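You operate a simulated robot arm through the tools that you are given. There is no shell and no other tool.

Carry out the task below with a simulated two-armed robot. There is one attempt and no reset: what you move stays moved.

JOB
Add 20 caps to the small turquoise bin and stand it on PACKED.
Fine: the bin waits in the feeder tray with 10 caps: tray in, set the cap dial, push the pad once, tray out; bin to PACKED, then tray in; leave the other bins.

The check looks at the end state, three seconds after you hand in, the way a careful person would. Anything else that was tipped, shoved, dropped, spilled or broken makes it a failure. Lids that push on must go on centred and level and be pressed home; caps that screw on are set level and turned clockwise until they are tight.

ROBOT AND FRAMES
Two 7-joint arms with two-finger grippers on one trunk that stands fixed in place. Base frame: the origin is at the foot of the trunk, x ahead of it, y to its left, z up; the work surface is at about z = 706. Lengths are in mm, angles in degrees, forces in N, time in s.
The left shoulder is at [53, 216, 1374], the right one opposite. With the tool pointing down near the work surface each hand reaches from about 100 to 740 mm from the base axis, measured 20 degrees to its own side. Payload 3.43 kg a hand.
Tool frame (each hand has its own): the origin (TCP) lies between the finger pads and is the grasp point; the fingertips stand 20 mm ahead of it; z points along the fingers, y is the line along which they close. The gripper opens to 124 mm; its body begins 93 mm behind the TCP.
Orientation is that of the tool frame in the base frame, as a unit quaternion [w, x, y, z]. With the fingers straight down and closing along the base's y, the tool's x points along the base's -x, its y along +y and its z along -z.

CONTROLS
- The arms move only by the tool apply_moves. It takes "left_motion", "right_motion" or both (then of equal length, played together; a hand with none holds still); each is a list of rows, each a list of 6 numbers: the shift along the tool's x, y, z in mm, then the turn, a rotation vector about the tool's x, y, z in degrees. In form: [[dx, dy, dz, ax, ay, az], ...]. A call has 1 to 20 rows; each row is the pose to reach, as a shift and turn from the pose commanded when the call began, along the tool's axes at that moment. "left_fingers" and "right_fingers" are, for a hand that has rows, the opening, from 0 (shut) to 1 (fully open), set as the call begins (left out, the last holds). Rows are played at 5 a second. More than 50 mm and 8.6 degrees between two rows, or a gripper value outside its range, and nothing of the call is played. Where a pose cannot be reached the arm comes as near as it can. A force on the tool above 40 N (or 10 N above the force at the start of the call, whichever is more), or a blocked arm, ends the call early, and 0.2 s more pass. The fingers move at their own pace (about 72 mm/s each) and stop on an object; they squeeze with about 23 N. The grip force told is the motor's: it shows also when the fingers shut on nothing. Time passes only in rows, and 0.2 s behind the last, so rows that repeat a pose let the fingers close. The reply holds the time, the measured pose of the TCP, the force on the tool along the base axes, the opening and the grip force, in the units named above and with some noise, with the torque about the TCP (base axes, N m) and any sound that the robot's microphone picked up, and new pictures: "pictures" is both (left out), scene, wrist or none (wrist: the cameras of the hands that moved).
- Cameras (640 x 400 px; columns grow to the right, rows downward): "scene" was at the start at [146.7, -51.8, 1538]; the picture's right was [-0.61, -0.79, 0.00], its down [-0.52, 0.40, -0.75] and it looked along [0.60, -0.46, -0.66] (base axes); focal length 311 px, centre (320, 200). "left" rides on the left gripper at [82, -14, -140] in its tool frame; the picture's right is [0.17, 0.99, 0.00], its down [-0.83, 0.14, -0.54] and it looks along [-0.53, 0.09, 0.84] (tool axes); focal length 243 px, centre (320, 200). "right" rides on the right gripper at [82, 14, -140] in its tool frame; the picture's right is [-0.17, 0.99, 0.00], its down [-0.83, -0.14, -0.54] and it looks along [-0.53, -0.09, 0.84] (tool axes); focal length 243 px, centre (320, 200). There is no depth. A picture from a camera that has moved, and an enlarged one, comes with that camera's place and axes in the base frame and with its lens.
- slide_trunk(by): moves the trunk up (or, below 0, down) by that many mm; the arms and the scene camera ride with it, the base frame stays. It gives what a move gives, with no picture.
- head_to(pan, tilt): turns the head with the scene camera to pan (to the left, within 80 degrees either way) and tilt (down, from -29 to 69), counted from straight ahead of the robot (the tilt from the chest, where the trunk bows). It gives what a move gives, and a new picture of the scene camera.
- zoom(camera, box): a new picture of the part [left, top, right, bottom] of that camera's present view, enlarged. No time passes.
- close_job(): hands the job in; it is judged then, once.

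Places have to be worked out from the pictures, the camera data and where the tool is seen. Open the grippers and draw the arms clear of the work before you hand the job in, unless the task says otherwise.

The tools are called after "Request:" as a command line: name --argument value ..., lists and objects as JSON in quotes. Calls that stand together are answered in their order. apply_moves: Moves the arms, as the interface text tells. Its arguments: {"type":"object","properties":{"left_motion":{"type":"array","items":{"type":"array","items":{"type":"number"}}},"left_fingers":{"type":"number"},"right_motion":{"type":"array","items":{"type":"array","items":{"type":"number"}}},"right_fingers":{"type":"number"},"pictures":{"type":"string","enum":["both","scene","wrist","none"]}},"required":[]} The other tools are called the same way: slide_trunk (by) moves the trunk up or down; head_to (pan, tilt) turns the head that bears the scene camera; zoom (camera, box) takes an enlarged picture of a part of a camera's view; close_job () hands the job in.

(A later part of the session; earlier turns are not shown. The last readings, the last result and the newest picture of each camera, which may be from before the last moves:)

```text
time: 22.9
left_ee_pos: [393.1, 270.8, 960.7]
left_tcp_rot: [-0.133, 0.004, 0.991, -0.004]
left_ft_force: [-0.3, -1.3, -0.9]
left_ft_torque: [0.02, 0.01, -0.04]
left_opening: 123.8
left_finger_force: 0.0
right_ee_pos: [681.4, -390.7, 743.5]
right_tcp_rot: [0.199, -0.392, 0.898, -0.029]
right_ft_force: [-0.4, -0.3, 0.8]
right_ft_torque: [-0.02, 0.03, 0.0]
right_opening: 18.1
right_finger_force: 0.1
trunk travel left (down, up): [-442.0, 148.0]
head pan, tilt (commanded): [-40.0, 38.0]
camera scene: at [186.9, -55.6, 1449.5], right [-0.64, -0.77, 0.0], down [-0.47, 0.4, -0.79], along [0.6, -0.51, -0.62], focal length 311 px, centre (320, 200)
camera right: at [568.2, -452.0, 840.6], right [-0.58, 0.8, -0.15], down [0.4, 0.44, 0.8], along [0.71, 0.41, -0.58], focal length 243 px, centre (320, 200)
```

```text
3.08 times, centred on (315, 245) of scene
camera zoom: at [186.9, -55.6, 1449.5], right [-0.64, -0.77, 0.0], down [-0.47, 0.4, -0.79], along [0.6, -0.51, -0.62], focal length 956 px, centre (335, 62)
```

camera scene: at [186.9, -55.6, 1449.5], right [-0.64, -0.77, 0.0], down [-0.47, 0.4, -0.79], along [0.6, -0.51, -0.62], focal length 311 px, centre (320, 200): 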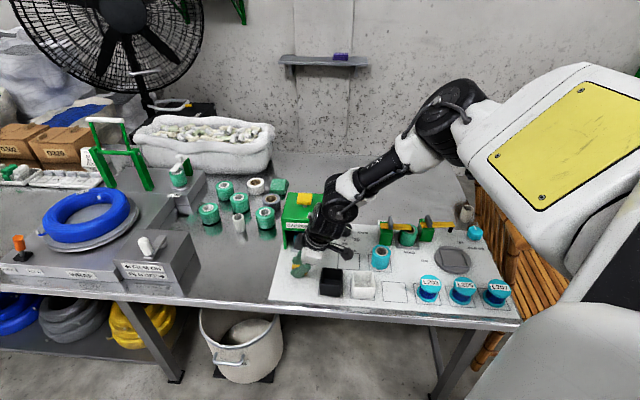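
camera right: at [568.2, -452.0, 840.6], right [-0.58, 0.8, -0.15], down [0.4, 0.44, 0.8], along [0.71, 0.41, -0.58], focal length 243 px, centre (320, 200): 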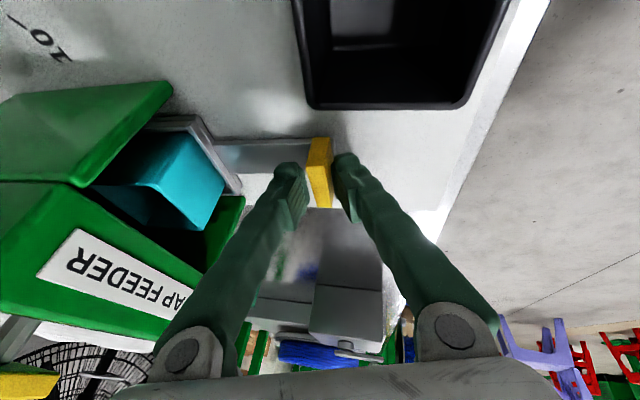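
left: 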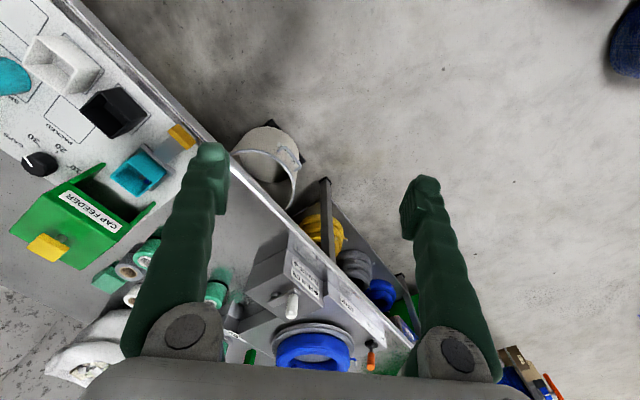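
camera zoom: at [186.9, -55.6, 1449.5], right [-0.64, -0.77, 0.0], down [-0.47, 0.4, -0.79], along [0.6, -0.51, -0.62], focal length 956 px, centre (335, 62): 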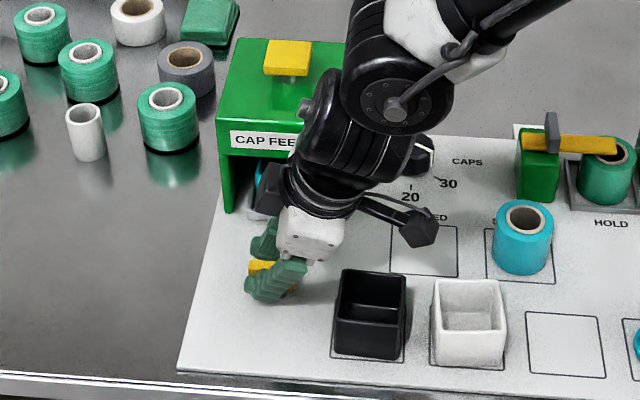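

The tray has travelled about 100 mm and the bin is entering the feeder. I'll push 30 mm more, more slowly.

Request:
apply_moves --right_motion '[[0.4, -5.9, 1.2, 0, 0, 0], [0.9, -11.7, 2.3, 0, 0, 0], [1.3, -17.6, 3.5, 0, 0, 0], [1.7, -23.5, 4.7, 0, 0, 0], [2.1, -29.4, 5.8, 0, 0, 0], [2.1, -29.4, 5.8, 0, 0, 0]]' --pictures "both"

Request:
zoom --camera "scene" --box '[265, 180, 365, 310]'

```text
time: 24.3
left_ee_pos: [393.4, 269.5, 960.5]
left_tcp_rot: [-0.132, 0.005, 0.991, -0.003]
left_ft_force: [0.0, -0.1, -0.4]
left_ft_torque: [-0.03, 0.0, -0.01]
left_opening: 124.3
left_finger_force: 0.1
right_ee_pos: [703.7, -410.7, 743.2]
right_tcp_rot: [0.199, -0.392, 0.898, -0.028]
right_ft_force: [0.3, 0.0, -0.3]
right_ft_torque: [0.02, 0.02, 0.01]
right_opening: 18.0
right_finger_force: 0.0
trunk travel left (down, up): [-442.0, 148.0]
head pan, tilt (commanded): [-40.0, 38.0]
camera scene: at [186.8, -55.5, 1449.5], right [-0.64, -0.77, 0.0], down [-0.47, 0.4, -0.79], along [0.6, -0.51, -0.62], focal length 311 px, centre (320, 200)
camera right: at [588.8, -473.1, 840.7], right [-0.58, 0.8, -0.15], down [0.4, 0.44, 0.8], along [0.71, 0.41, -0.58], focal length 243 px, centre (320, 200)
```

scene: 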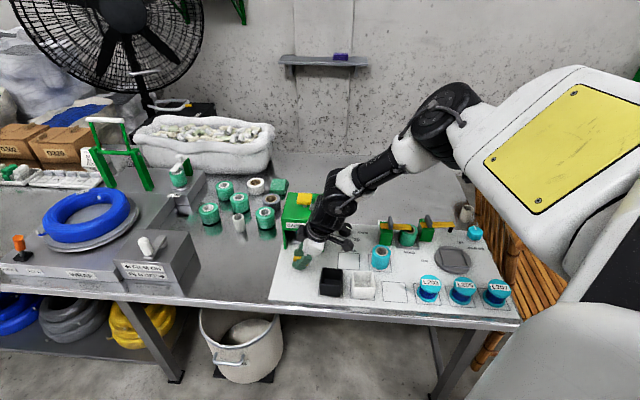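
right: 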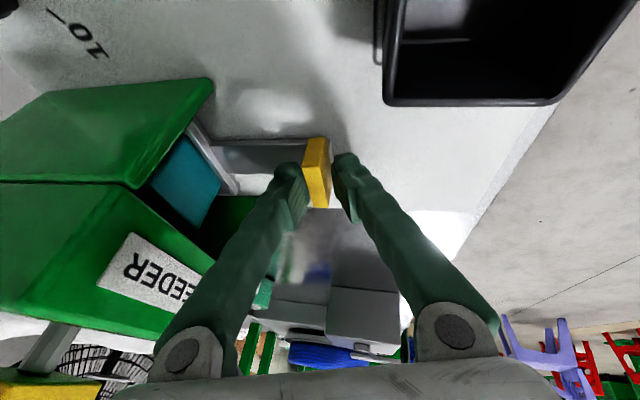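

```text
3.08 times, centred on (315, 245) of scene
camera zoom: at [186.8, -55.5, 1449.5], right [-0.64, -0.77, 0.0], down [-0.47, 0.4, -0.79], along [0.6, -0.51, -0.62], focal length 956 px, centre (335, 62)
```

zoom: 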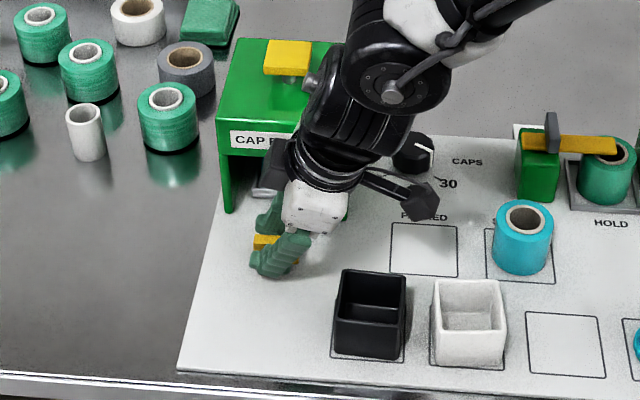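

About 128 mm of travel so far with no end stop felt. The far finger's knuckle is getting near the feeder lip, so I'll zoom in before continuing.

Request:
zoom --camera "right" --box '[60, 160, 340, 400]'

Request:
zoom --camera "scene" --box '[275, 215, 335, 275]'

```text
1.67 times, centred on (200, 280) of right
camera zoom: at [588.8, -473.1, 840.7], right [-0.58, 0.8, -0.15], down [0.4, 0.44, 0.8], along [0.71, 0.41, -0.58], focal length 404 px, centre (520, 67)
```

zoom: 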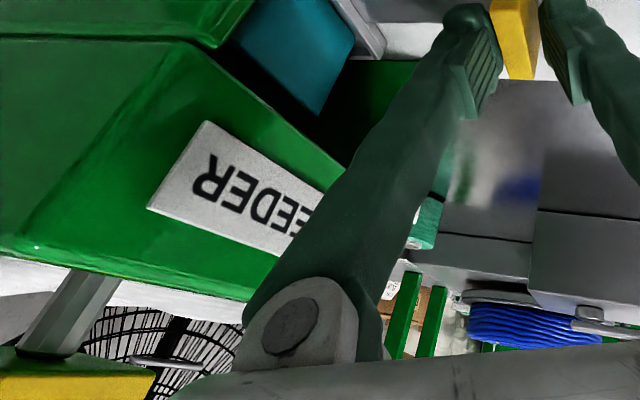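

```text
6.67 times, centred on (305, 245) of scene
camera zoom: at [186.8, -55.5, 1449.5], right [-0.64, -0.77, 0.0], down [-0.47, 0.4, -0.79], along [0.6, -0.51, -0.62], focal length 2072 px, centre (420, -100)
```

zoom: 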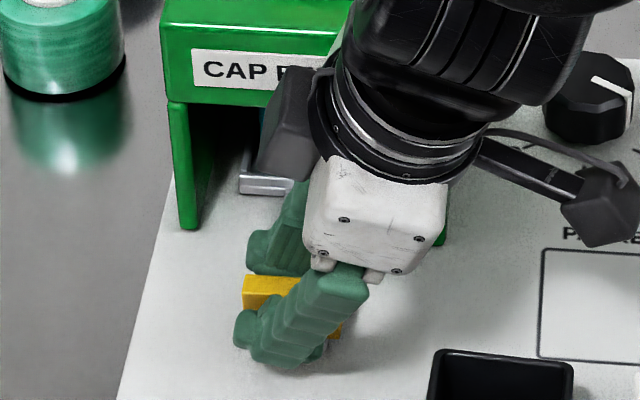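

The knuckle is still some 25 mm short of the feeder lip and above its top. The tray front is at N≈876. I'll keep pushing in small steps until I feel the end stop.

Request:
apply_moves --right_motion '[[0.2, -2.9, 0.6, 0, 0, 0], [0.4, -5.9, 1.2, 0, 0, 0], [0.6, -8.8, 1.7, 0, 0, 0], [0.9, -11.7, 2.3, 0, 0, 0], [0.9, -11.7, 2.3, 0, 0, 0]]' --pictures "wrist"

```text
time: 25.5
left_ee_pos: [391.6, 271.4, 961.1]
left_tcp_rot: [-0.131, 0.005, 0.991, -0.005]
left_ft_force: [0.2, 0.3, 1.2]
left_ft_torque: [0.0, -0.03, 0.0]
left_opening: 124.2
left_finger_force: 0.1
right_ee_pos: [708.7, -416.7, 745.2]
right_tcp_rot: [0.198, -0.394, 0.897, -0.028]
right_ft_force: [-18.1, 12.4, 4.1]
right_ft_torque: [0.27, 0.36, -0.05]
right_opening: 28.8
right_finger_force: 9.4
trunk travel left (down, up): [-442.0, 148.0]
head pan, tilt (commanded): [-40.0, 38.0]
camera right: at [595.9, -479.1, 841.7], right [-0.58, 0.8, -0.15], down [0.4, 0.44, 0.8], along [0.71, 0.41, -0.58], focal length 243 px, centre (320, 200)
```

right: 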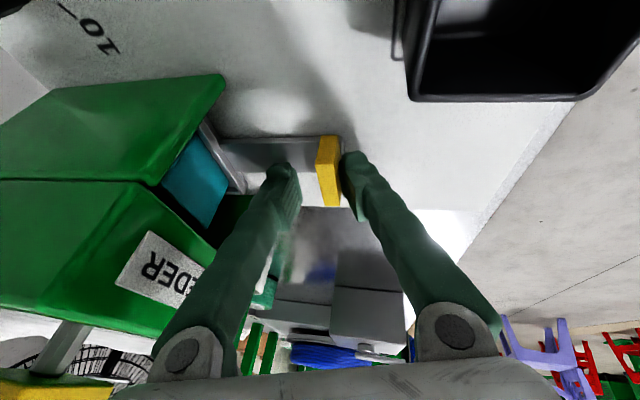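

About 22 N of resistance with the tab pushing the near finger out means the tray has hit its stop after about 132 mm. I'll back off 10 mm, open the fingers to about 40 mm, and lift clear.

Request:
apply_moves --right_motion '[[-0.7, 9.8, -2, 0, 0, 0], [-0.7, 9.8, -2, 0, 0, 0], [-0.7, 9.8, -2, 0, 0, 0]]' --right_fingers 0.33 --pictures "wrist"

Request:
zoom --camera "right" --box '[140, 80, 400, 260]'

```text
time: 26.3
left_ee_pos: [395.0, 269.7, 961.0]
left_tcp_rot: [-0.133, 0.005, 0.991, -0.004]
left_ft_force: [0.4, 0.1, -0.4]
left_ft_torque: [0.01, 0.01, 0.0]
left_opening: 124.0
left_finger_force: 0.1
right_ee_pos: [704.9, -413.1, 743.5]
right_tcp_rot: [0.2, -0.391, 0.898, -0.029]
right_ft_force: [-0.4, -0.9, -0.1]
right_ft_torque: [0.03, 0.0, 0.0]
right_opening: 40.8
right_finger_force: 0.1
trunk travel left (down, up): [-442.0, 148.0]
head pan, tilt (commanded): [-40.0, 38.0]
camera right: at [591.3, -475.1, 839.9], right [-0.58, 0.8, -0.15], down [0.4, 0.44, 0.8], along [0.71, 0.41, -0.58], focal length 243 px, centre (320, 200)
```

right: 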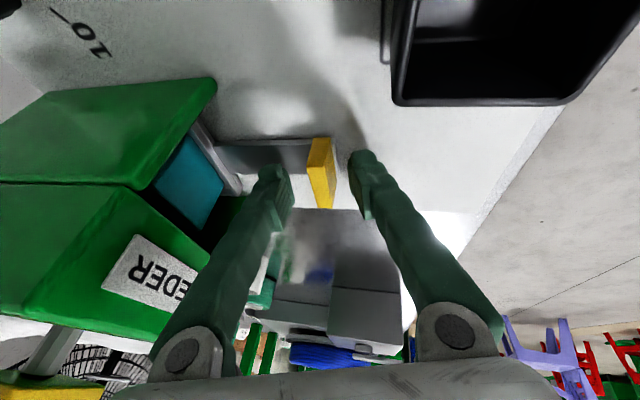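

```text
2.22 times, centred on (270, 170) of right
camera zoom: at [591.3, -475.1, 839.9], right [-0.58, 0.8, -0.15], down [0.4, 0.44, 0.8], along [0.71, 0.41, -0.58], focal length 539 px, centre (431, 267)
```

zoom: 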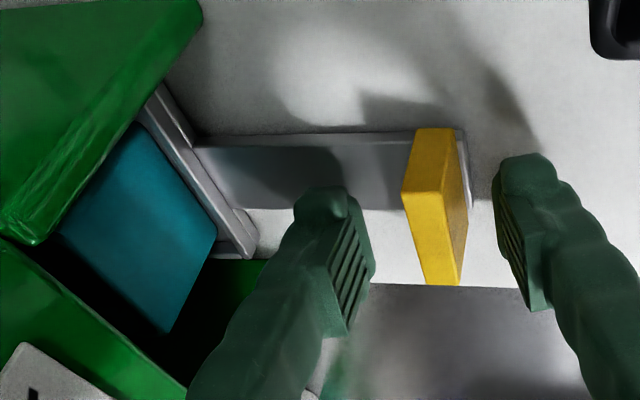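

The tray stays put at N≈790 with zero force. Now I'll lift straight up, then swing right over to in front of the dial while turning to yaw +12° with a 20° forward lean.

Request:
apply_moves --right_motion '[[-13.3, -8.3, -36.8, 0, 0, 0], [-26.6, -16.5, -73.6, 0, 0, 0], [-40, -24.8, -110.4, 0, 0, 0], [-15.4, -32.8, -119, 0.1, 0.7, 7], [9.2, -40.7, -127.6, 0.1, 1.3, 14], [33.8, -48.7, -136.3, 0.2, 2, 20.9], [58.4, -56.6, -144.9, 0.2, 2.6, 27.9], [83, -64.6, -153.5, 0.3, 3.3, 34.9], [83, -64.6, -153.5, 0.3, 3.3, 34.9]]' --right_fingers 0.33 --pictures "both"

```text
time: 28.3
left_ee_pos: [394.2, 271.6, 961.0]
left_tcp_rot: [-0.133, 0.005, 0.991, -0.003]
left_ft_force: [-0.1, -0.8, -0.4]
left_ft_torque: [-0.01, -0.01, -0.01]
left_opening: 124.0
left_finger_force: 0.0
right_ee_pos: [639.2, -532.4, 870.1]
right_tcp_rot: [0.174, -0.102, 0.979, 0.018]
right_ft_force: [-0.4, 0.0, -0.3]
right_ft_torque: [0.0, 0.01, 0.03]
right_opening: 41.0
right_finger_force: 0.1
trunk travel left (down, up): [-442.0, 148.0]
head pan, tilt (commanded): [-40.0, 38.0]
camera scene: at [187.3, -55.3, 1449.5], right [-0.64, -0.77, 0.0], down [-0.47, 0.4, -0.79], along [0.6, -0.51, -0.62], focal length 311 px, centre (320, 200)
camera right: at [514.1, -543.4, 972.4], right [-0.05, 1.0, 0.06], down [0.61, -0.01, 0.79], along [0.79, 0.08, -0.61], focal length 243 px, centre (320, 200)
```

scene: 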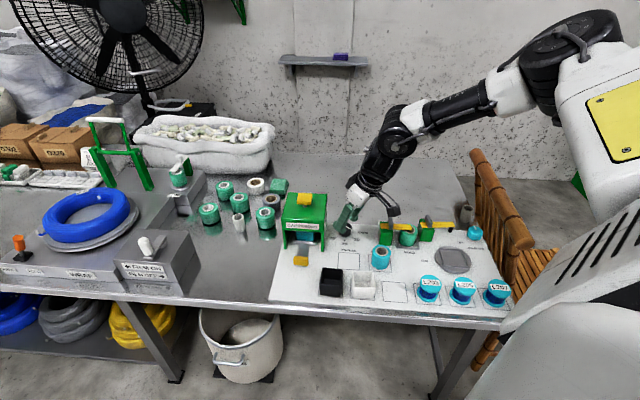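
right: 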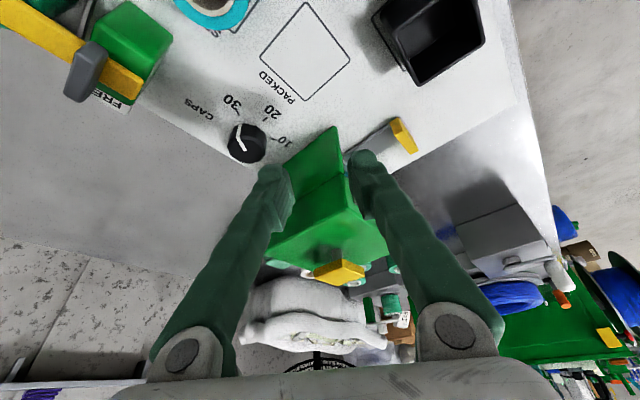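

The hand is in place in front of the dial. I'll zoom in on the dial and on the tray in the feeder.

Request:
zoom --camera "right" --box '[170, 60, 330, 180]'

Request:
zoom --camera "scene" --box '[270, 180, 350, 280]'

```text
3.33 times, centred on (250, 120) of right
camera zoom: at [514.1, -543.4, 972.4], right [-0.05, 1.0, 0.06], down [0.61, -0.01, 0.79], along [0.79, 0.08, -0.61], focal length 809 px, centre (553, 467)
```

zoom: 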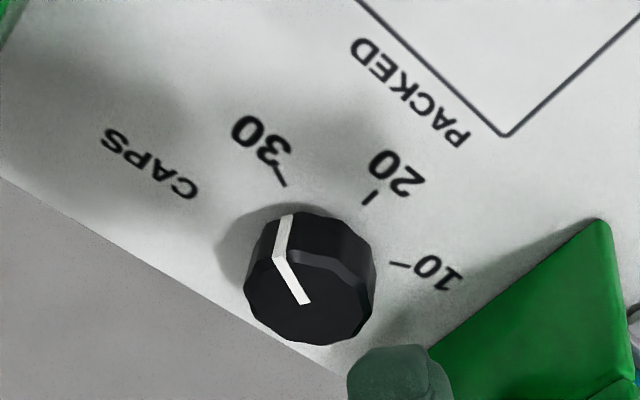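

```text
4.00 times, centred on (310, 230) of scene
camera zoom: at [187.3, -55.3, 1449.5], right [-0.64, -0.77, 0.0], down [-0.47, 0.4, -0.79], along [0.6, -0.51, -0.62], focal length 1243 px, centre (360, 80)
```

zoom: 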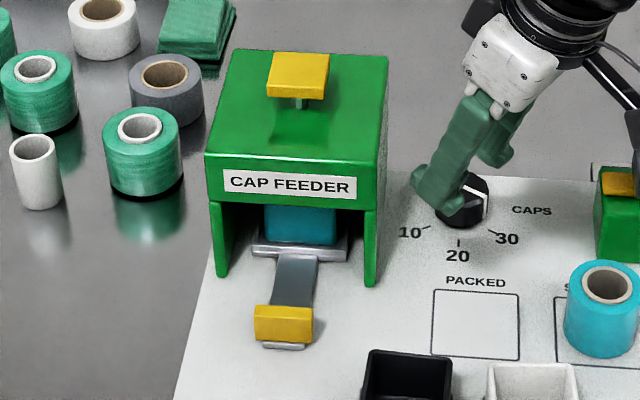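

The ticks lie 60° apart around the dial centre (712.7,−609.4), and the pointer is exactly on 30, so I need to turn it 60° clockwise seen from above. I'll hover over the dial with the fingers opened to 80 mm and test the hand headings from yaw 0° to +60° for reach.

Request:
apply_moves --right_motion '[[-7, -22, 20, 1, 0, 2.8], [-14, -45, 40, 2, 0, 5.6], [-21, -68, 61, 3, 0, 8.5], [-28.6, -90.6, 80, 4.1, 0, 11.3], [-28.6, -90.6, 80, 1.5, 0, 4.2], [-28.6, -90.6, 80, -1, 0, -2.8], [-28.6, -90.6, 80, -3.6, 0, -9.9], [-28.6, -90.6, 80, -6.2, 0, -16.9], [-28.6, -90.6, 80, -8.7, 0, -24], [-28.6, -90.6, 80, -11.3, 0, -31], [-28.6, -90.6, 80, -13.9, 0, -38.1], [-28.6, -90.6, 80, -16.4, 0, -45.1], [-28.6, -90.6, 80, -16.4, 0, -45.1]]' --right_fingers 0.645 --pictures "both"

```text
time: 31.1
left_ee_pos: [394.7, 269.2, 961.8]
left_tcp_rot: [-0.133, 0.004, 0.991, -0.004]
left_ft_force: [0.5, 0.3, 0.0]
left_ft_torque: [-0.01, 0.01, 0.01]
left_opening: 124.4
left_finger_force: 0.0
right_ee_pos: [685.8, -591.0, 812.2]
right_tcp_rot: [0.152, -0.479, 0.86, 0.085]
right_ft_force: [0.0, -0.3, 0.8]
right_ft_torque: [0.03, 0.0, -0.03]
right_opening: 79.7
right_finger_force: 0.1
right hand out of reach, approached as far as the arm can: row 10, 11, 12, 13
trunk travel left (down, up): [-442.0, 148.0]
head pan, tilt (commanded): [-40.0, 38.0]
camera scene: at [187.6, -56.2, 1449.4], right [-0.64, -0.77, 0.0], down [-0.47, 0.4, -0.79], along [0.6, -0.51, -0.62], focal length 311 px, centre (320, 200)
camera right: at [607.2, -688.5, 914.2], right [-0.76, 0.65, 0.06], down [0.43, 0.43, 0.79], along [0.49, 0.62, -0.61], focal length 243 px, centre (320, 200)
```

scene: 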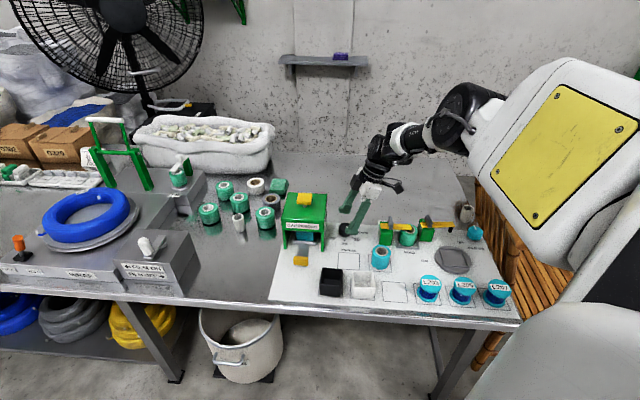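
right: 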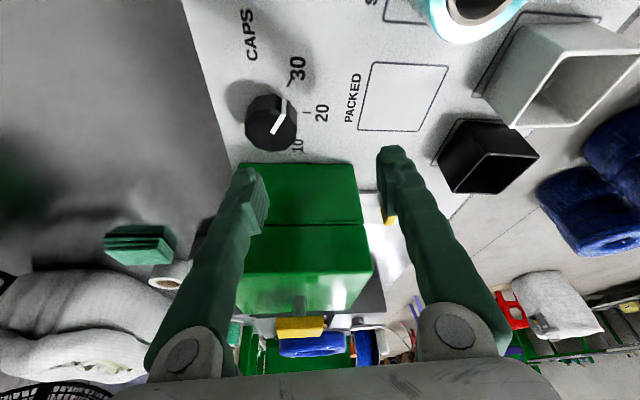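

Yaw 0° to about +37° is reachable at this trunk height, but not beyond. I'll raise the hand 90 mm, turn it back a little, and lower the trunk 80 mm to gain reach.

Request:
apply_moves --right_motion '[[-10, 0, -28, 2.6, 0, 7], [-20, 0, -56, 5.1, 0, 14], [-30.8, 0, -84.6, 7.7, 0, 21], [-30.8, 0, -84.6, 10.3, 0, 28.2]]' --pictures "none"

Request:
slide_trunk --by -80

```text
time: 32.1
left_ee_pos: [394.3, 269.6, 960.9]
left_tcp_rot: [-0.133, 0.005, 0.991, -0.003]
left_ft_force: [-1.0, -0.5, -0.3]
left_ft_torque: [0.02, -0.03, 0.01]
left_opening: 124.1
left_finger_force: 0.0
right_ee_pos: [683.3, -589.8, 904.2]
right_tcp_rot: [0.169, -0.254, 0.951, 0.044]
right_ft_force: [-0.4, -0.2, 0.0]
right_ft_torque: [0.0, 0.0, -0.04]
right_opening: 79.9
right_finger_force: 0.0
trunk travel left (down, up): [-442.0, 148.0]
head pan, tilt (commanded): [-40.0, 38.0]
```

```text
time: 33.3
left_ee_pos: [392.6, 269.9, 881.1]
left_tcp_rot: [-0.132, 0.004, 0.991, -0.003]
left_ft_force: [0.2, -0.8, -0.2]
left_ft_torque: [0.0, 0.0, 0.05]
left_opening: 124.2
left_finger_force: 0.0
right_ee_pos: [684.7, -590.6, 825.9]
right_tcp_rot: [0.17, -0.254, 0.951, 0.044]
right_ft_force: [0.1, 0.4, 0.1]
right_ft_torque: [-0.02, -0.01, -0.02]
right_opening: 79.9
right_finger_force: 0.1
trunk travel left (down, up): [-362.0, 228.0]
head pan, tilt (commanded): [-40.0, 38.0]
```

Trunk lowered, hand at z≈826 and yaw 30°. I'll repeat the hover test over the dial centre: turn to yaw 0° and then up to +60°.

Request:
apply_moves --right_motion '[[-3.3, -15, 12.5, 0, 0, 0], [-6.7, -30.2, 24.9, 0, 0, 0], [-6.7, -30.2, 24.9, 2.6, 0, 7], [-6.7, -30.2, 24.9, 5.2, 0, 14], [-6.7, -30.2, 24.9, 7.8, 0, 21], [-6.7, -30.2, 24.9, 10.4, 0, 28.1], [-6.7, -30.2, 24.9, 7.8, 0, 21], [-6.7, -30.2, 24.9, 5.2, 0, 14], [-6.7, -30.2, 24.9, 2.6, 0, 7], [-6.7, -30.2, 24.9, 0, 0, 0], [-6.7, -30.2, 24.9, -2.6, 0, -7], [-6.7, -30.2, 24.9, -5.2, 0, -14], [-6.7, -30.2, 24.9, -7.8, 0, -21], [-6.7, -30.2, 24.9, -10.4, 0, -28.1], [-6.7, -30.2, 24.9, -10.4, 0, -28.1]]' --pictures "both"

```text
time: 36.5
left_ee_pos: [393.9, 269.0, 880.8]
left_tcp_rot: [-0.132, 0.005, 0.991, -0.004]
left_ft_force: [0.3, 0.2, 0.1]
left_ft_torque: [0.03, -0.02, 0.01]
left_opening: 124.1
left_finger_force: 0.1
right_ee_pos: [711.8, -609.1, 803.4]
right_tcp_rot: [0.153, -0.492, 0.852, 0.088]
right_ft_force: [0.1, 0.3, -0.9]
right_ft_torque: [0.03, 0.03, -0.01]
right_opening: 80.1
right_finger_force: 0.0
trunk travel left (down, up): [-362.0, 228.0]
head pan, tilt (commanded): [-40.0, 38.0]
camera scene: at [207.7, -55.6, 1368.2], right [-0.64, -0.77, 0.0], down [-0.47, 0.4, -0.79], along [0.6, -0.51, -0.62], focal length 311 px, centre (320, 200)
camera right: at [637.8, -709.4, 905.4], right [-0.78, 0.63, 0.06], down [0.42, 0.44, 0.79], along [0.47, 0.64, -0.61], focal length 243 px, centre (320, 200)
```

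scene: 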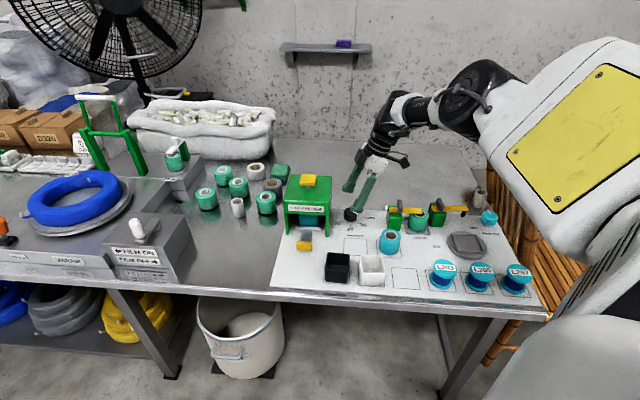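
right: 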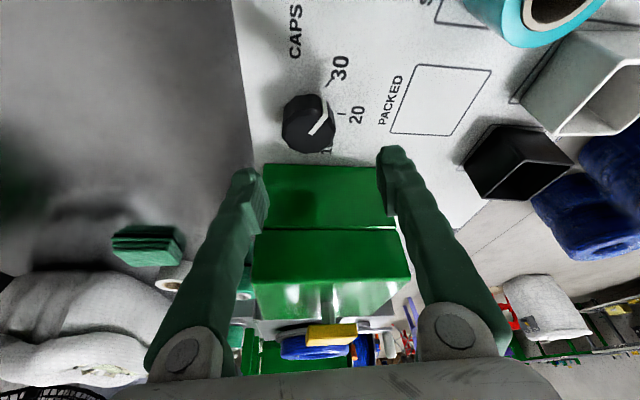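

All headings from 0° to +60° are reachable here. I'll zoom in on the knob to refine its position relative to the fingers.

Request:
zoom --camera "right" --box '[230, 60, 400, 200]'

Request:
zoom --camera "scene" --box '[310, 150, 430, 240]'

```text
2.86 times, centred on (315, 130) of right
camera zoom: at [637.8, -709.4, 905.4], right [-0.78, 0.63, 0.06], down [0.42, 0.44, 0.79], along [0.47, 0.64, -0.61], focal length 693 px, centre (334, 400)
```

zoom: 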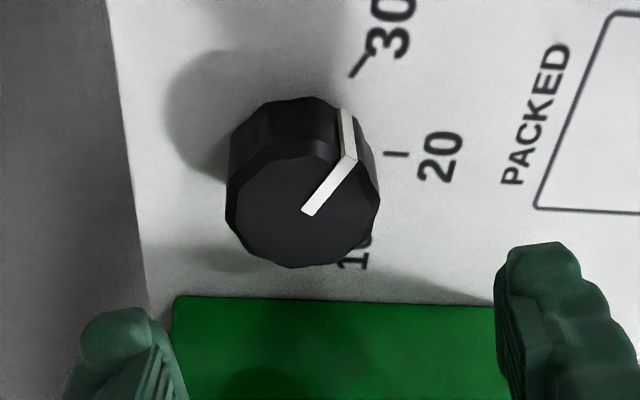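

```text
4.44 times, centred on (370, 195) of scene
camera zoom: at [207.7, -55.6, 1368.2], right [-0.64, -0.77, 0.0], down [-0.47, 0.4, -0.79], along [0.6, -0.51, -0.62], focal length 1381 px, centre (98, 222)
```

zoom: 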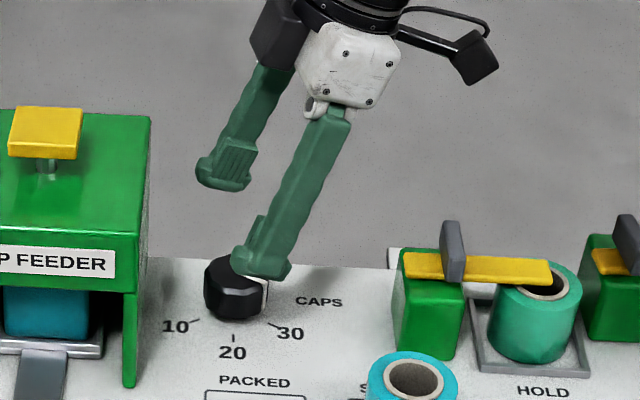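

Combining both views, the knob centre is near (716,−610.5) with its top at z≈737. I'll lower to TCP z≈735 with the fingers either side of the knob.

Request:
apply_moves --right_motion '[[7.5, -1.6, 21.3, 0, 0, 0], [15, -3.2, 42.7, 0, 0, 0], [22.5, -4.8, 64, 0, 0, 0], [22.5, -4.8, 64, 0, 0, 0]]' --pictures "both"

Request:
zoom --camera "right" --box '[220, 80, 420, 220]'

Request:
zoom --camera "scene" --box '[310, 170, 400, 240]'

```text
time: 37.5
left_ee_pos: [392.8, 269.4, 880.9]
left_tcp_rot: [-0.134, 0.004, 0.991, -0.004]
left_ft_force: [-0.3, 0.4, 0.7]
left_ft_torque: [0.02, 0.01, 0.0]
left_opening: 124.0
left_finger_force: 0.1
right_ee_pos: [712.2, -605.8, 747.9]
right_tcp_rot: [0.152, -0.492, 0.853, 0.088]
right_ft_force: [0.2, 0.1, -0.4]
right_ft_torque: [-0.03, -0.01, 0.03]
right_opening: 79.8
right_finger_force: 0.1
right hand out of reach, approached as far as the arm can: row 3, 4
trunk travel left (down, up): [-362.0, 228.0]
head pan, tilt (commanded): [-40.0, 38.0]
camera scene: at [208.2, -55.6, 1368.1], right [-0.64, -0.77, 0.0], down [-0.47, 0.4, -0.79], along [0.6, -0.51, -0.62], focal length 311 px, centre (320, 200)
camera right: at [637.2, -707.0, 849.5], right [-0.78, 0.63, 0.06], down [0.42, 0.44, 0.79], along [0.47, 0.64, -0.61], focal length 243 px, centre (320, 200)
```

scene: 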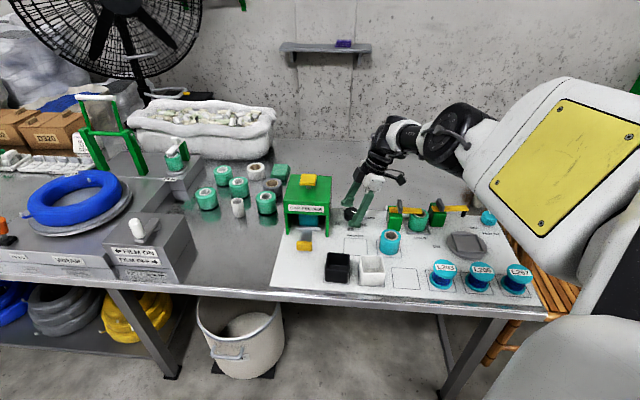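
right: 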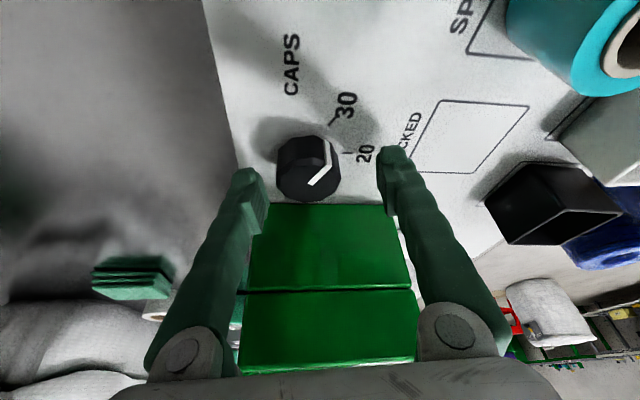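

```text
2.86 times, centred on (320, 150) of right
camera zoom: at [637.2, -707.0, 849.5], right [-0.78, 0.63, 0.06], down [0.42, 0.44, 0.79], along [0.47, 0.64, -0.61], focal length 693 px, centre (320, 343)
```

zoom: 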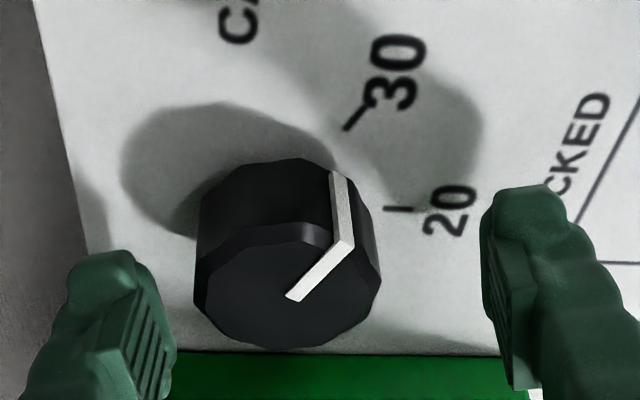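

```text
5.71 times, centred on (355, 205) of scene
camera zoom: at [208.2, -55.6, 1368.1], right [-0.64, -0.77, 0.0], down [-0.47, 0.4, -0.79], along [0.6, -0.51, -0.62], focal length 1776 px, centre (120, 171)
```

zoom: 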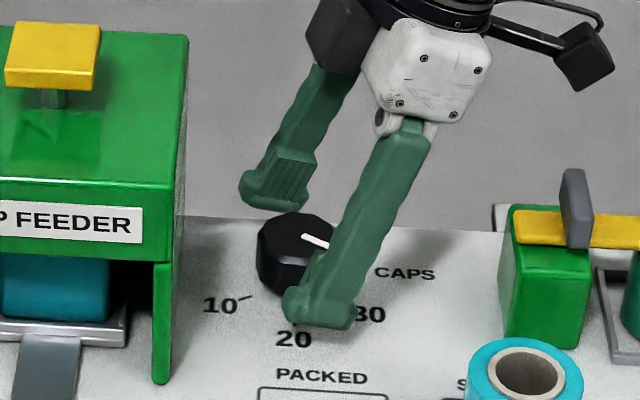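

The reach ends about 13 mm too high at yaw 60°, so I'll raise the hand 65 mm and lower the trunk another 60 mm to gain margin.

Request:
apply_moves --right_motion '[[-8, 0, -22, 0, 0, 0], [-16, 0, -44, 0, 0, 0], [-22.6, 0, -60.8, 0, 0, 0]]' --pictures "none"

Request:
slide_trunk --by -60

```text
time: 38.3
left_ee_pos: [394.3, 269.8, 881.3]
left_tcp_rot: [-0.133, 0.005, 0.991, -0.003]
left_ft_force: [-0.5, -0.9, 0.0]
left_ft_torque: [-0.02, -0.03, -0.01]
left_opening: 124.2
left_finger_force: 0.1
right_ee_pos: [711.7, -606.7, 812.8]
right_tcp_rot: [0.151, -0.493, 0.852, 0.088]
right_ft_force: [0.1, -0.1, 0.0]
right_ft_torque: [-0.01, -0.02, 0.01]
right_opening: 80.0
right_finger_force: 0.0
trunk travel left (down, up): [-362.0, 228.0]
head pan, tilt (commanded): [-40.0, 38.0]
```

```text
time: 39.3
left_ee_pos: [394.4, 270.7, 821.0]
left_tcp_rot: [-0.133, 0.005, 0.991, -0.005]
left_ft_force: [-0.6, 0.2, -0.1]
left_ft_torque: [0.0, 0.02, 0.0]
left_opening: 123.8
left_finger_force: 0.1
right_ee_pos: [712.5, -605.6, 751.9]
right_tcp_rot: [0.153, -0.493, 0.852, 0.087]
right_ft_force: [0.2, 0.5, -0.7]
right_ft_torque: [0.05, -0.04, -0.04]
right_opening: 80.0
right_finger_force: 0.0
trunk travel left (down, up): [-302.0, 288.0]
head pan, tilt (commanded): [-40.0, 38.0]
```

The hand rode down to z≈752. I'll now make the final short move to the knob centre (717.5,−610.3) at TCP z≈735.

Request:
apply_moves --right_motion '[[3.7, -3.4, 7.7, 0, 0, 0], [7.4, -6.7, 15.4, 0, 0, 0], [7.4, -6.7, 15.4, 0, 0, 0]]' --pictures "both"

Request:
zoom --camera "right" --box '[220, 80, 420, 220]'

```text
time: 40.1
left_ee_pos: [394.7, 269.6, 821.3]
left_tcp_rot: [-0.133, 0.006, 0.991, -0.005]
left_ft_force: [-0.4, -0.6, 0.5]
left_ft_torque: [0.04, 0.04, 0.0]
left_opening: 124.3
left_finger_force: 0.1
right_ee_pos: [717.3, -612.4, 734.7]
right_tcp_rot: [0.152, -0.492, 0.853, 0.088]
right_ft_force: [-0.2, -0.3, 0.6]
right_ft_torque: [0.0, 0.03, 0.03]
right_opening: 79.9
right_finger_force: 0.0
trunk travel left (down, up): [-302.0, 288.0]
head pan, tilt (commanded): [-40.0, 38.0]
camera scene: at [222.4, -55.5, 1309.2], right [-0.64, -0.77, 0.0], down [-0.47, 0.4, -0.79], along [0.6, -0.51, -0.62], focal length 311 px, centre (320, 200)
camera right: at [642.0, -711.6, 836.1], right [-0.78, 0.63, 0.06], down [0.42, 0.44, 0.79], along [0.47, 0.64, -0.61], focal length 243 px, centre (320, 200)
```

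scene: 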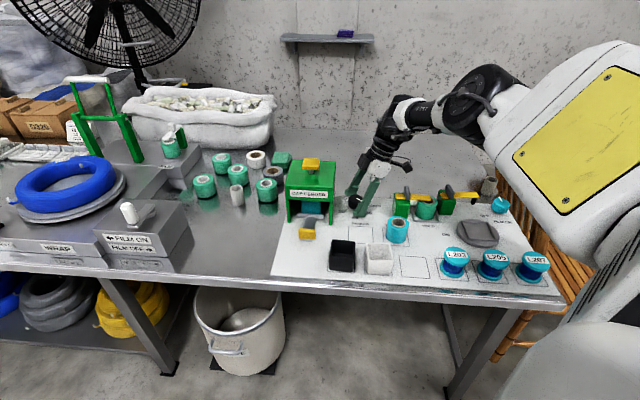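
right: 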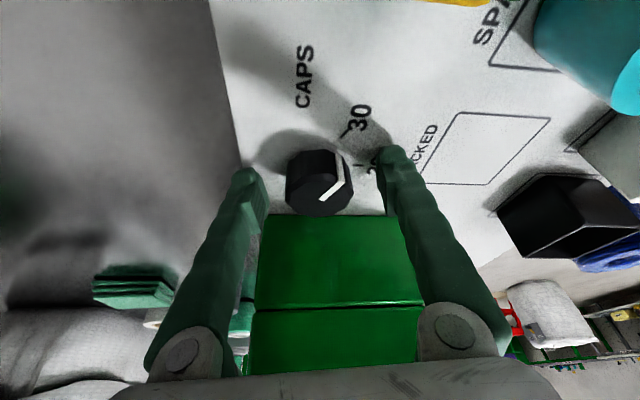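

```text
2.86 times, centred on (320, 150) of right
camera zoom: at [642.0, -711.6, 836.1], right [-0.78, 0.63, 0.06], down [0.42, 0.44, 0.79], along [0.47, 0.64, -0.61], focal length 693 px, centre (320, 343)
```

zoom: 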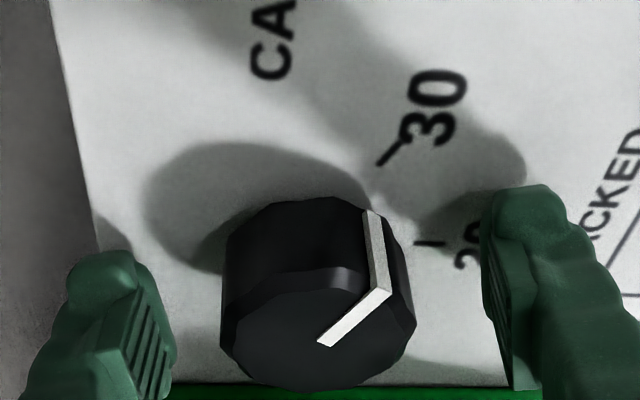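

The knob is well centred between the fingers. I'll close them on it.

Request:
apply_moves --right_motion '[[0, 0, 0, 0, 0, 0], [0, 0, 0, 0, 0, 0], [0, 0, 0, 0, 0, 0], [0, 0, 0, 0, 0, 0]]' --right_fingers 0.15 --pictures "wrist"

Request:
zoom --camera "right" --box '[220, 80, 420, 220]'

```text
time: 41.1
left_ee_pos: [394.9, 271.1, 821.1]
left_tcp_rot: [-0.134, 0.005, 0.991, -0.005]
left_ft_force: [0.0, -0.1, -0.8]
left_ft_torque: [-0.02, -0.03, -0.01]
left_opening: 124.0
left_finger_force: 0.1
right_ee_pos: [717.2, -614.6, 734.3]
right_tcp_rot: [0.153, -0.491, 0.853, 0.087]
right_ft_force: [5.5, -3.7, 0.4]
right_ft_torque: [-0.21, -0.12, -0.01]
right_opening: 43.1
right_finger_force: 45.6
trunk travel left (down, up): [-302.0, 288.0]
head pan, tilt (commanded): [-40.0, 38.0]
camera right: at [642.5, -712.2, 836.0], right [-0.78, 0.63, 0.06], down [0.42, 0.44, 0.79], along [0.47, 0.64, -0.61], focal length 243 px, centre (320, 200)
```

right: 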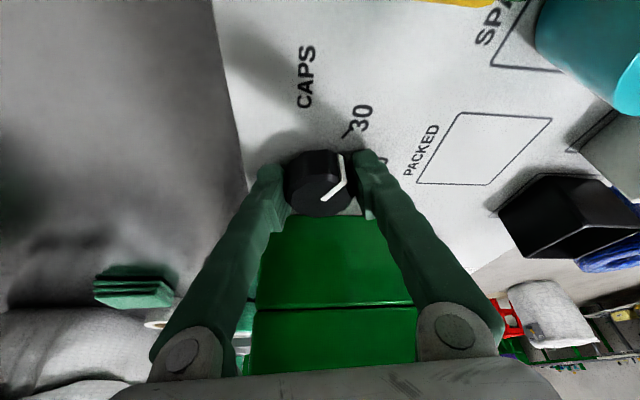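

```text
2.86 times, centred on (320, 150) of right
camera zoom: at [642.5, -712.2, 836.0], right [-0.78, 0.63, 0.06], down [0.42, 0.44, 0.79], along [0.47, 0.64, -0.61], focal length 693 px, centre (320, 343)
```

zoom: 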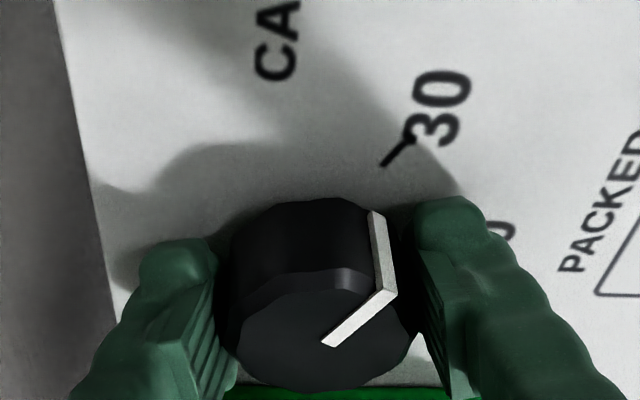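

Gripped at 43 mm with solid grip force. I'll turn the hand 60° clockwise about the vertical through the knob, in ten steps.

Request:
apply_moves --right_motion '[[0, 0, 0, 2.08, 0, 5.62], [0, 0, 0, 4.16, 0, 11.24], [0, 0, 0, 6.24, 0, 16.86], [0, 0, 0, 8.32, 0, 22.48], [0, 0, 0, 10.4, 0, 28.1], [0, 0, 0, 12.48, 0, 33.72], [0, 0, 0, 14.56, 0, 39.34], [0, 0, 0, 16.64, 0, 44.96], [0, 0, 0, 18.72, 0, 50.58], [0, 0, 0, 20.8, 0, 56.2], [0, 0, 0, 20.8, 0, 56.2]]' --pictures "both"

Request:
zoom --camera "right" --box '[220, 80, 420, 220]'

Request:
zoom --camera "scene" --box '[310, 150, 410, 230]'

```text
time: 43.5
left_ee_pos: [395.3, 270.0, 820.4]
left_tcp_rot: [-0.134, 0.006, 0.991, -0.005]
left_ft_force: [-0.8, -0.1, -0.4]
left_ft_torque: [-0.02, -0.02, 0.02]
left_opening: 123.9
left_finger_force: 0.0
right_ee_pos: [716.1, -611.4, 732.7]
right_tcp_rot: [0.176, 0.001, 0.984, -0.001]
right_ft_force: [1.4, 2.7, -1.3]
right_ft_torque: [0.01, -0.07, 0.0]
right_opening: 42.8
right_finger_force: 44.8
trunk travel left (down, up): [-302.0, 288.0]
head pan, tilt (commanded): [-40.0, 38.0]
camera scene: at [222.8, -55.5, 1309.1], right [-0.64, -0.77, 0.0], down [-0.47, 0.4, -0.79], along [0.6, -0.51, -0.62], focal length 311 px, centre (320, 200)
camera right: at [591.5, -595.9, 836.0], right [0.16, 0.99, 0.06], down [0.59, -0.14, 0.79], along [0.79, -0.09, -0.61], focal length 243 px, centre (320, 200)
```

scene: 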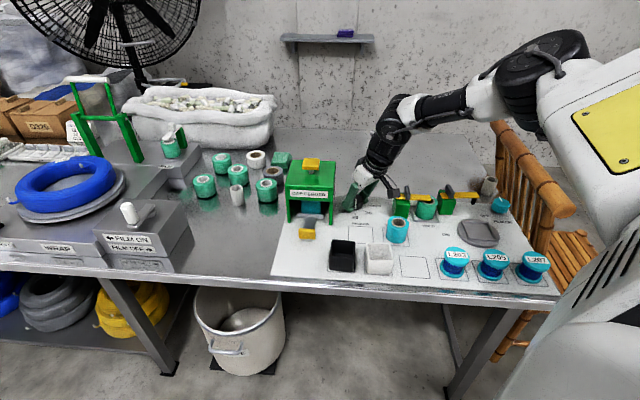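
right: 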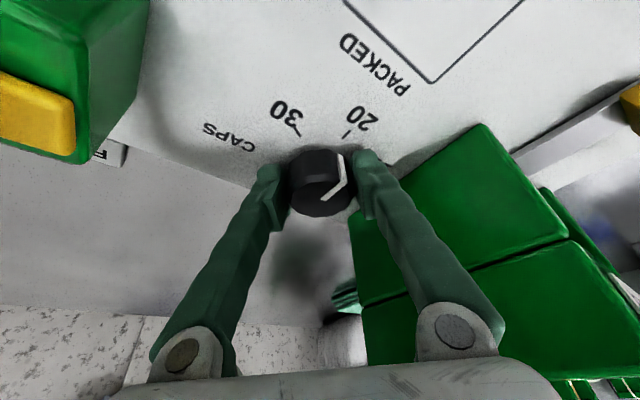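

```text
2.86 times, centred on (320, 150) of right
camera zoom: at [591.5, -595.9, 836.0], right [0.16, 0.99, 0.06], down [0.59, -0.14, 0.79], along [0.79, -0.09, -0.61], focal length 693 px, centre (320, 343)
```

zoom: 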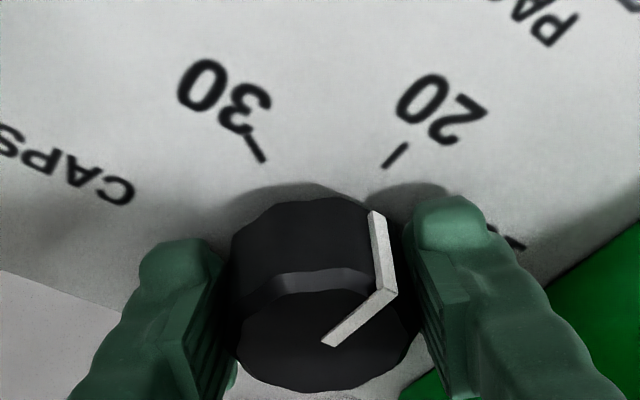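

```text
5.00 times, centred on (360, 190) of scene
camera zoom: at [222.8, -55.5, 1309.1], right [-0.64, -0.77, 0.0], down [-0.47, 0.4, -0.79], along [0.6, -0.51, -0.62], focal length 1554 px, centre (120, 250)
```

zoom: 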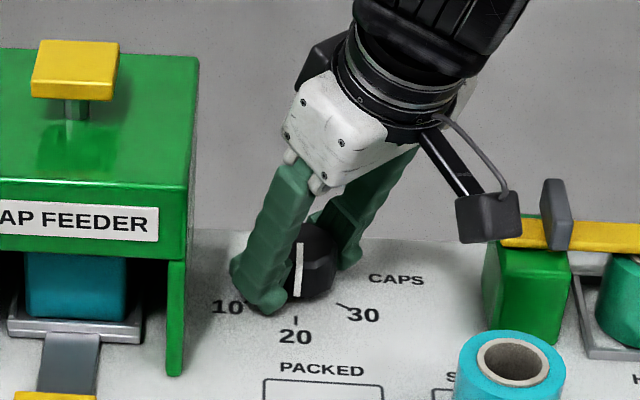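

The pointer now lines up with 20 and the grip did not slip. I'll open the fingers without moving, then lift straight up.

Request:
apply_moves --right_motion '[[0, 0, 0, 0, 0, 0], [0, 0, 0, 0, 0, 0], [0, 0, 0, 0, 0, 0]]' --right_fingers 0.52 --pictures "none"

Request:
apply_moves --right_motion '[[-10.4, 0, -28.1, 0, 0, 0], [-20.7, 0, -56.3, 0, 0, 0], [-31.1, 0, -84.4, 0, 0, 0], [-45, 0, -122, 0, 0, 0], [-45, 0, -122, 0, 0, 0]]' --pictures "both"

Request:
zoom --camera "right" --box '[240, 60, 400, 180]'

Request:
zoom --camera "scene" --box '[275, 140, 415, 260]'

```text
time: 44.3
left_ee_pos: [394.7, 269.8, 820.8]
left_tcp_rot: [-0.134, 0.005, 0.991, -0.006]
left_ft_force: [-0.1, -0.4, 0.6]
left_ft_torque: [0.03, 0.01, 0.01]
left_opening: 123.8
left_finger_force: 0.0
right_ee_pos: [717.5, -612.0, 734.2]
right_tcp_rot: [0.176, 0.0, 0.984, -0.001]
right_ft_force: [0.6, 0.3, 0.5]
right_ft_torque: [-0.01, 0.02, -0.02]
right_opening: 64.4
right_finger_force: 0.0
trunk travel left (down, up): [-302.0, 288.0]
head pan, tilt (commanded): [-40.0, 38.0]
```

```text
time: 45.5
left_ee_pos: [395.0, 270.3, 821.3]
left_tcp_rot: [-0.134, 0.005, 0.991, -0.004]
left_ft_force: [-0.7, -0.4, 0.5]
left_ft_torque: [0.03, 0.02, 0.0]
left_opening: 124.2
left_finger_force: 0.0
right_ee_pos: [716.0, -609.7, 863.5]
right_tcp_rot: [0.175, 0.001, 0.985, -0.001]
right_ft_force: [-0.2, -0.5, 0.3]
right_ft_torque: [-0.01, -0.01, 0.06]
right_opening: 64.5
right_finger_force: 0.1
trunk travel left (down, up): [-302.0, 288.0]
head pan, tilt (commanded): [-40.0, 38.0]
camera scene: at [223.3, -56.2, 1309.0], right [-0.64, -0.77, 0.0], down [-0.47, 0.4, -0.79], along [0.6, -0.51, -0.62], focal length 311 px, centre (320, 200)
camera right: at [589.6, -595.0, 965.7], right [0.16, 0.99, 0.06], down [0.59, -0.14, 0.79], along [0.79, -0.09, -0.61], focal length 243 px, centre (320, 200)
```

scene: 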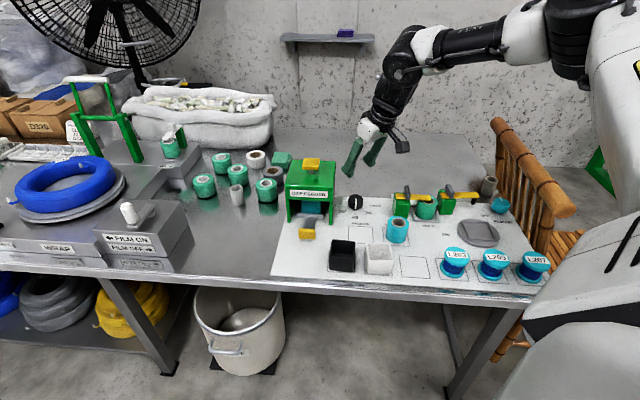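
right: 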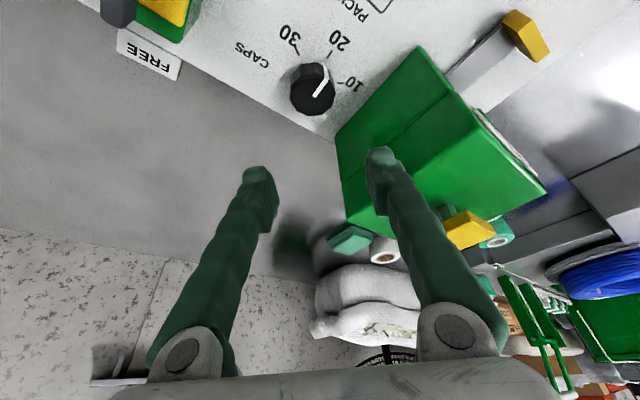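

```text
3.33 times, centred on (320, 120) of right
camera zoom: at [589.6, -595.0, 965.7], right [0.16, 0.99, 0.06], down [0.59, -0.14, 0.79], along [0.79, -0.09, -0.61], focal length 809 px, centre (320, 467)
```

zoom: 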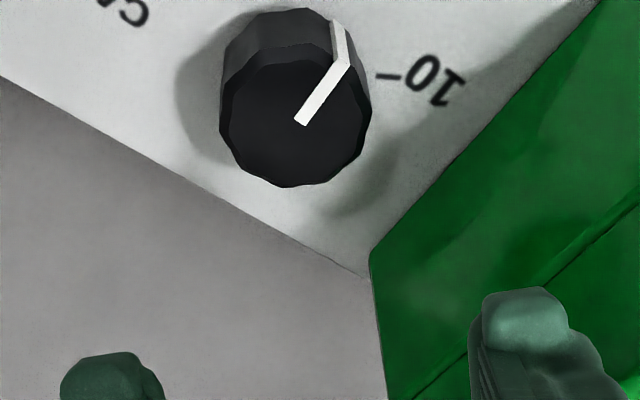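

```text
3.33 times, centred on (345, 200) of scene
camera zoom: at [223.3, -56.2, 1309.0], right [-0.64, -0.77, 0.0], down [-0.47, 0.4, -0.79], along [0.6, -0.51, -0.62], focal length 1036 px, centre (237, 200)
```

zoom: 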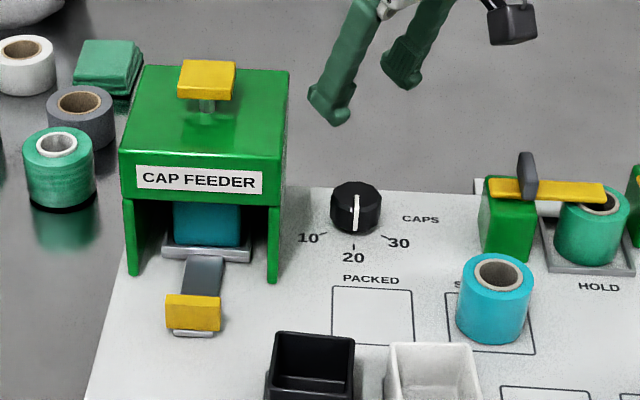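

The dial reads 20, and nothing else moved. I'll look closely at the pad to locate it before pressing.

Request:
zoom --camera "right" --box '[400, 160, 560, 280]'

Request:
zoom --camera "scene" --box '[280, 145, 345, 205]'

```text
3.33 times, centred on (480, 220) of right
camera zoom: at [589.6, -595.0, 965.7], right [0.16, 0.99, 0.06], down [0.59, -0.14, 0.79], along [0.79, -0.09, -0.61], focal length 809 px, centre (-213, 133)
```

zoom: 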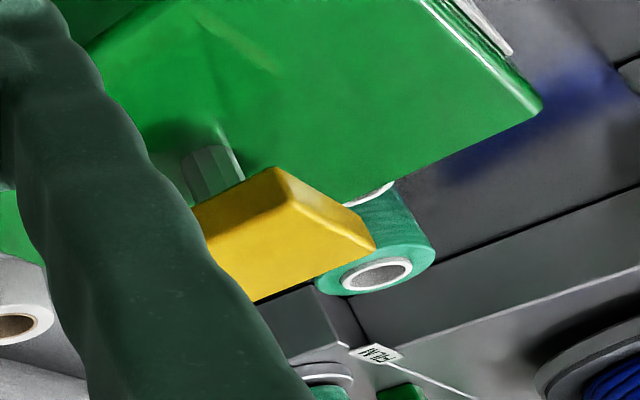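

```text
6.67 times, centred on (312, 175) of scene
camera zoom: at [223.3, -56.2, 1309.0], right [-0.64, -0.77, 0.0], down [-0.47, 0.4, -0.79], along [0.6, -0.51, -0.62], focal length 2072 px, centre (370, 367)
```

zoom: 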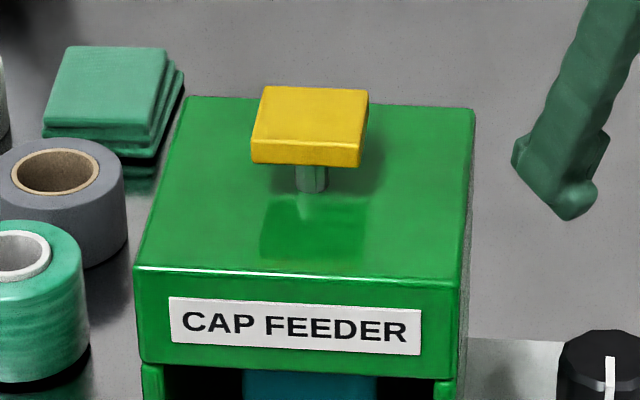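

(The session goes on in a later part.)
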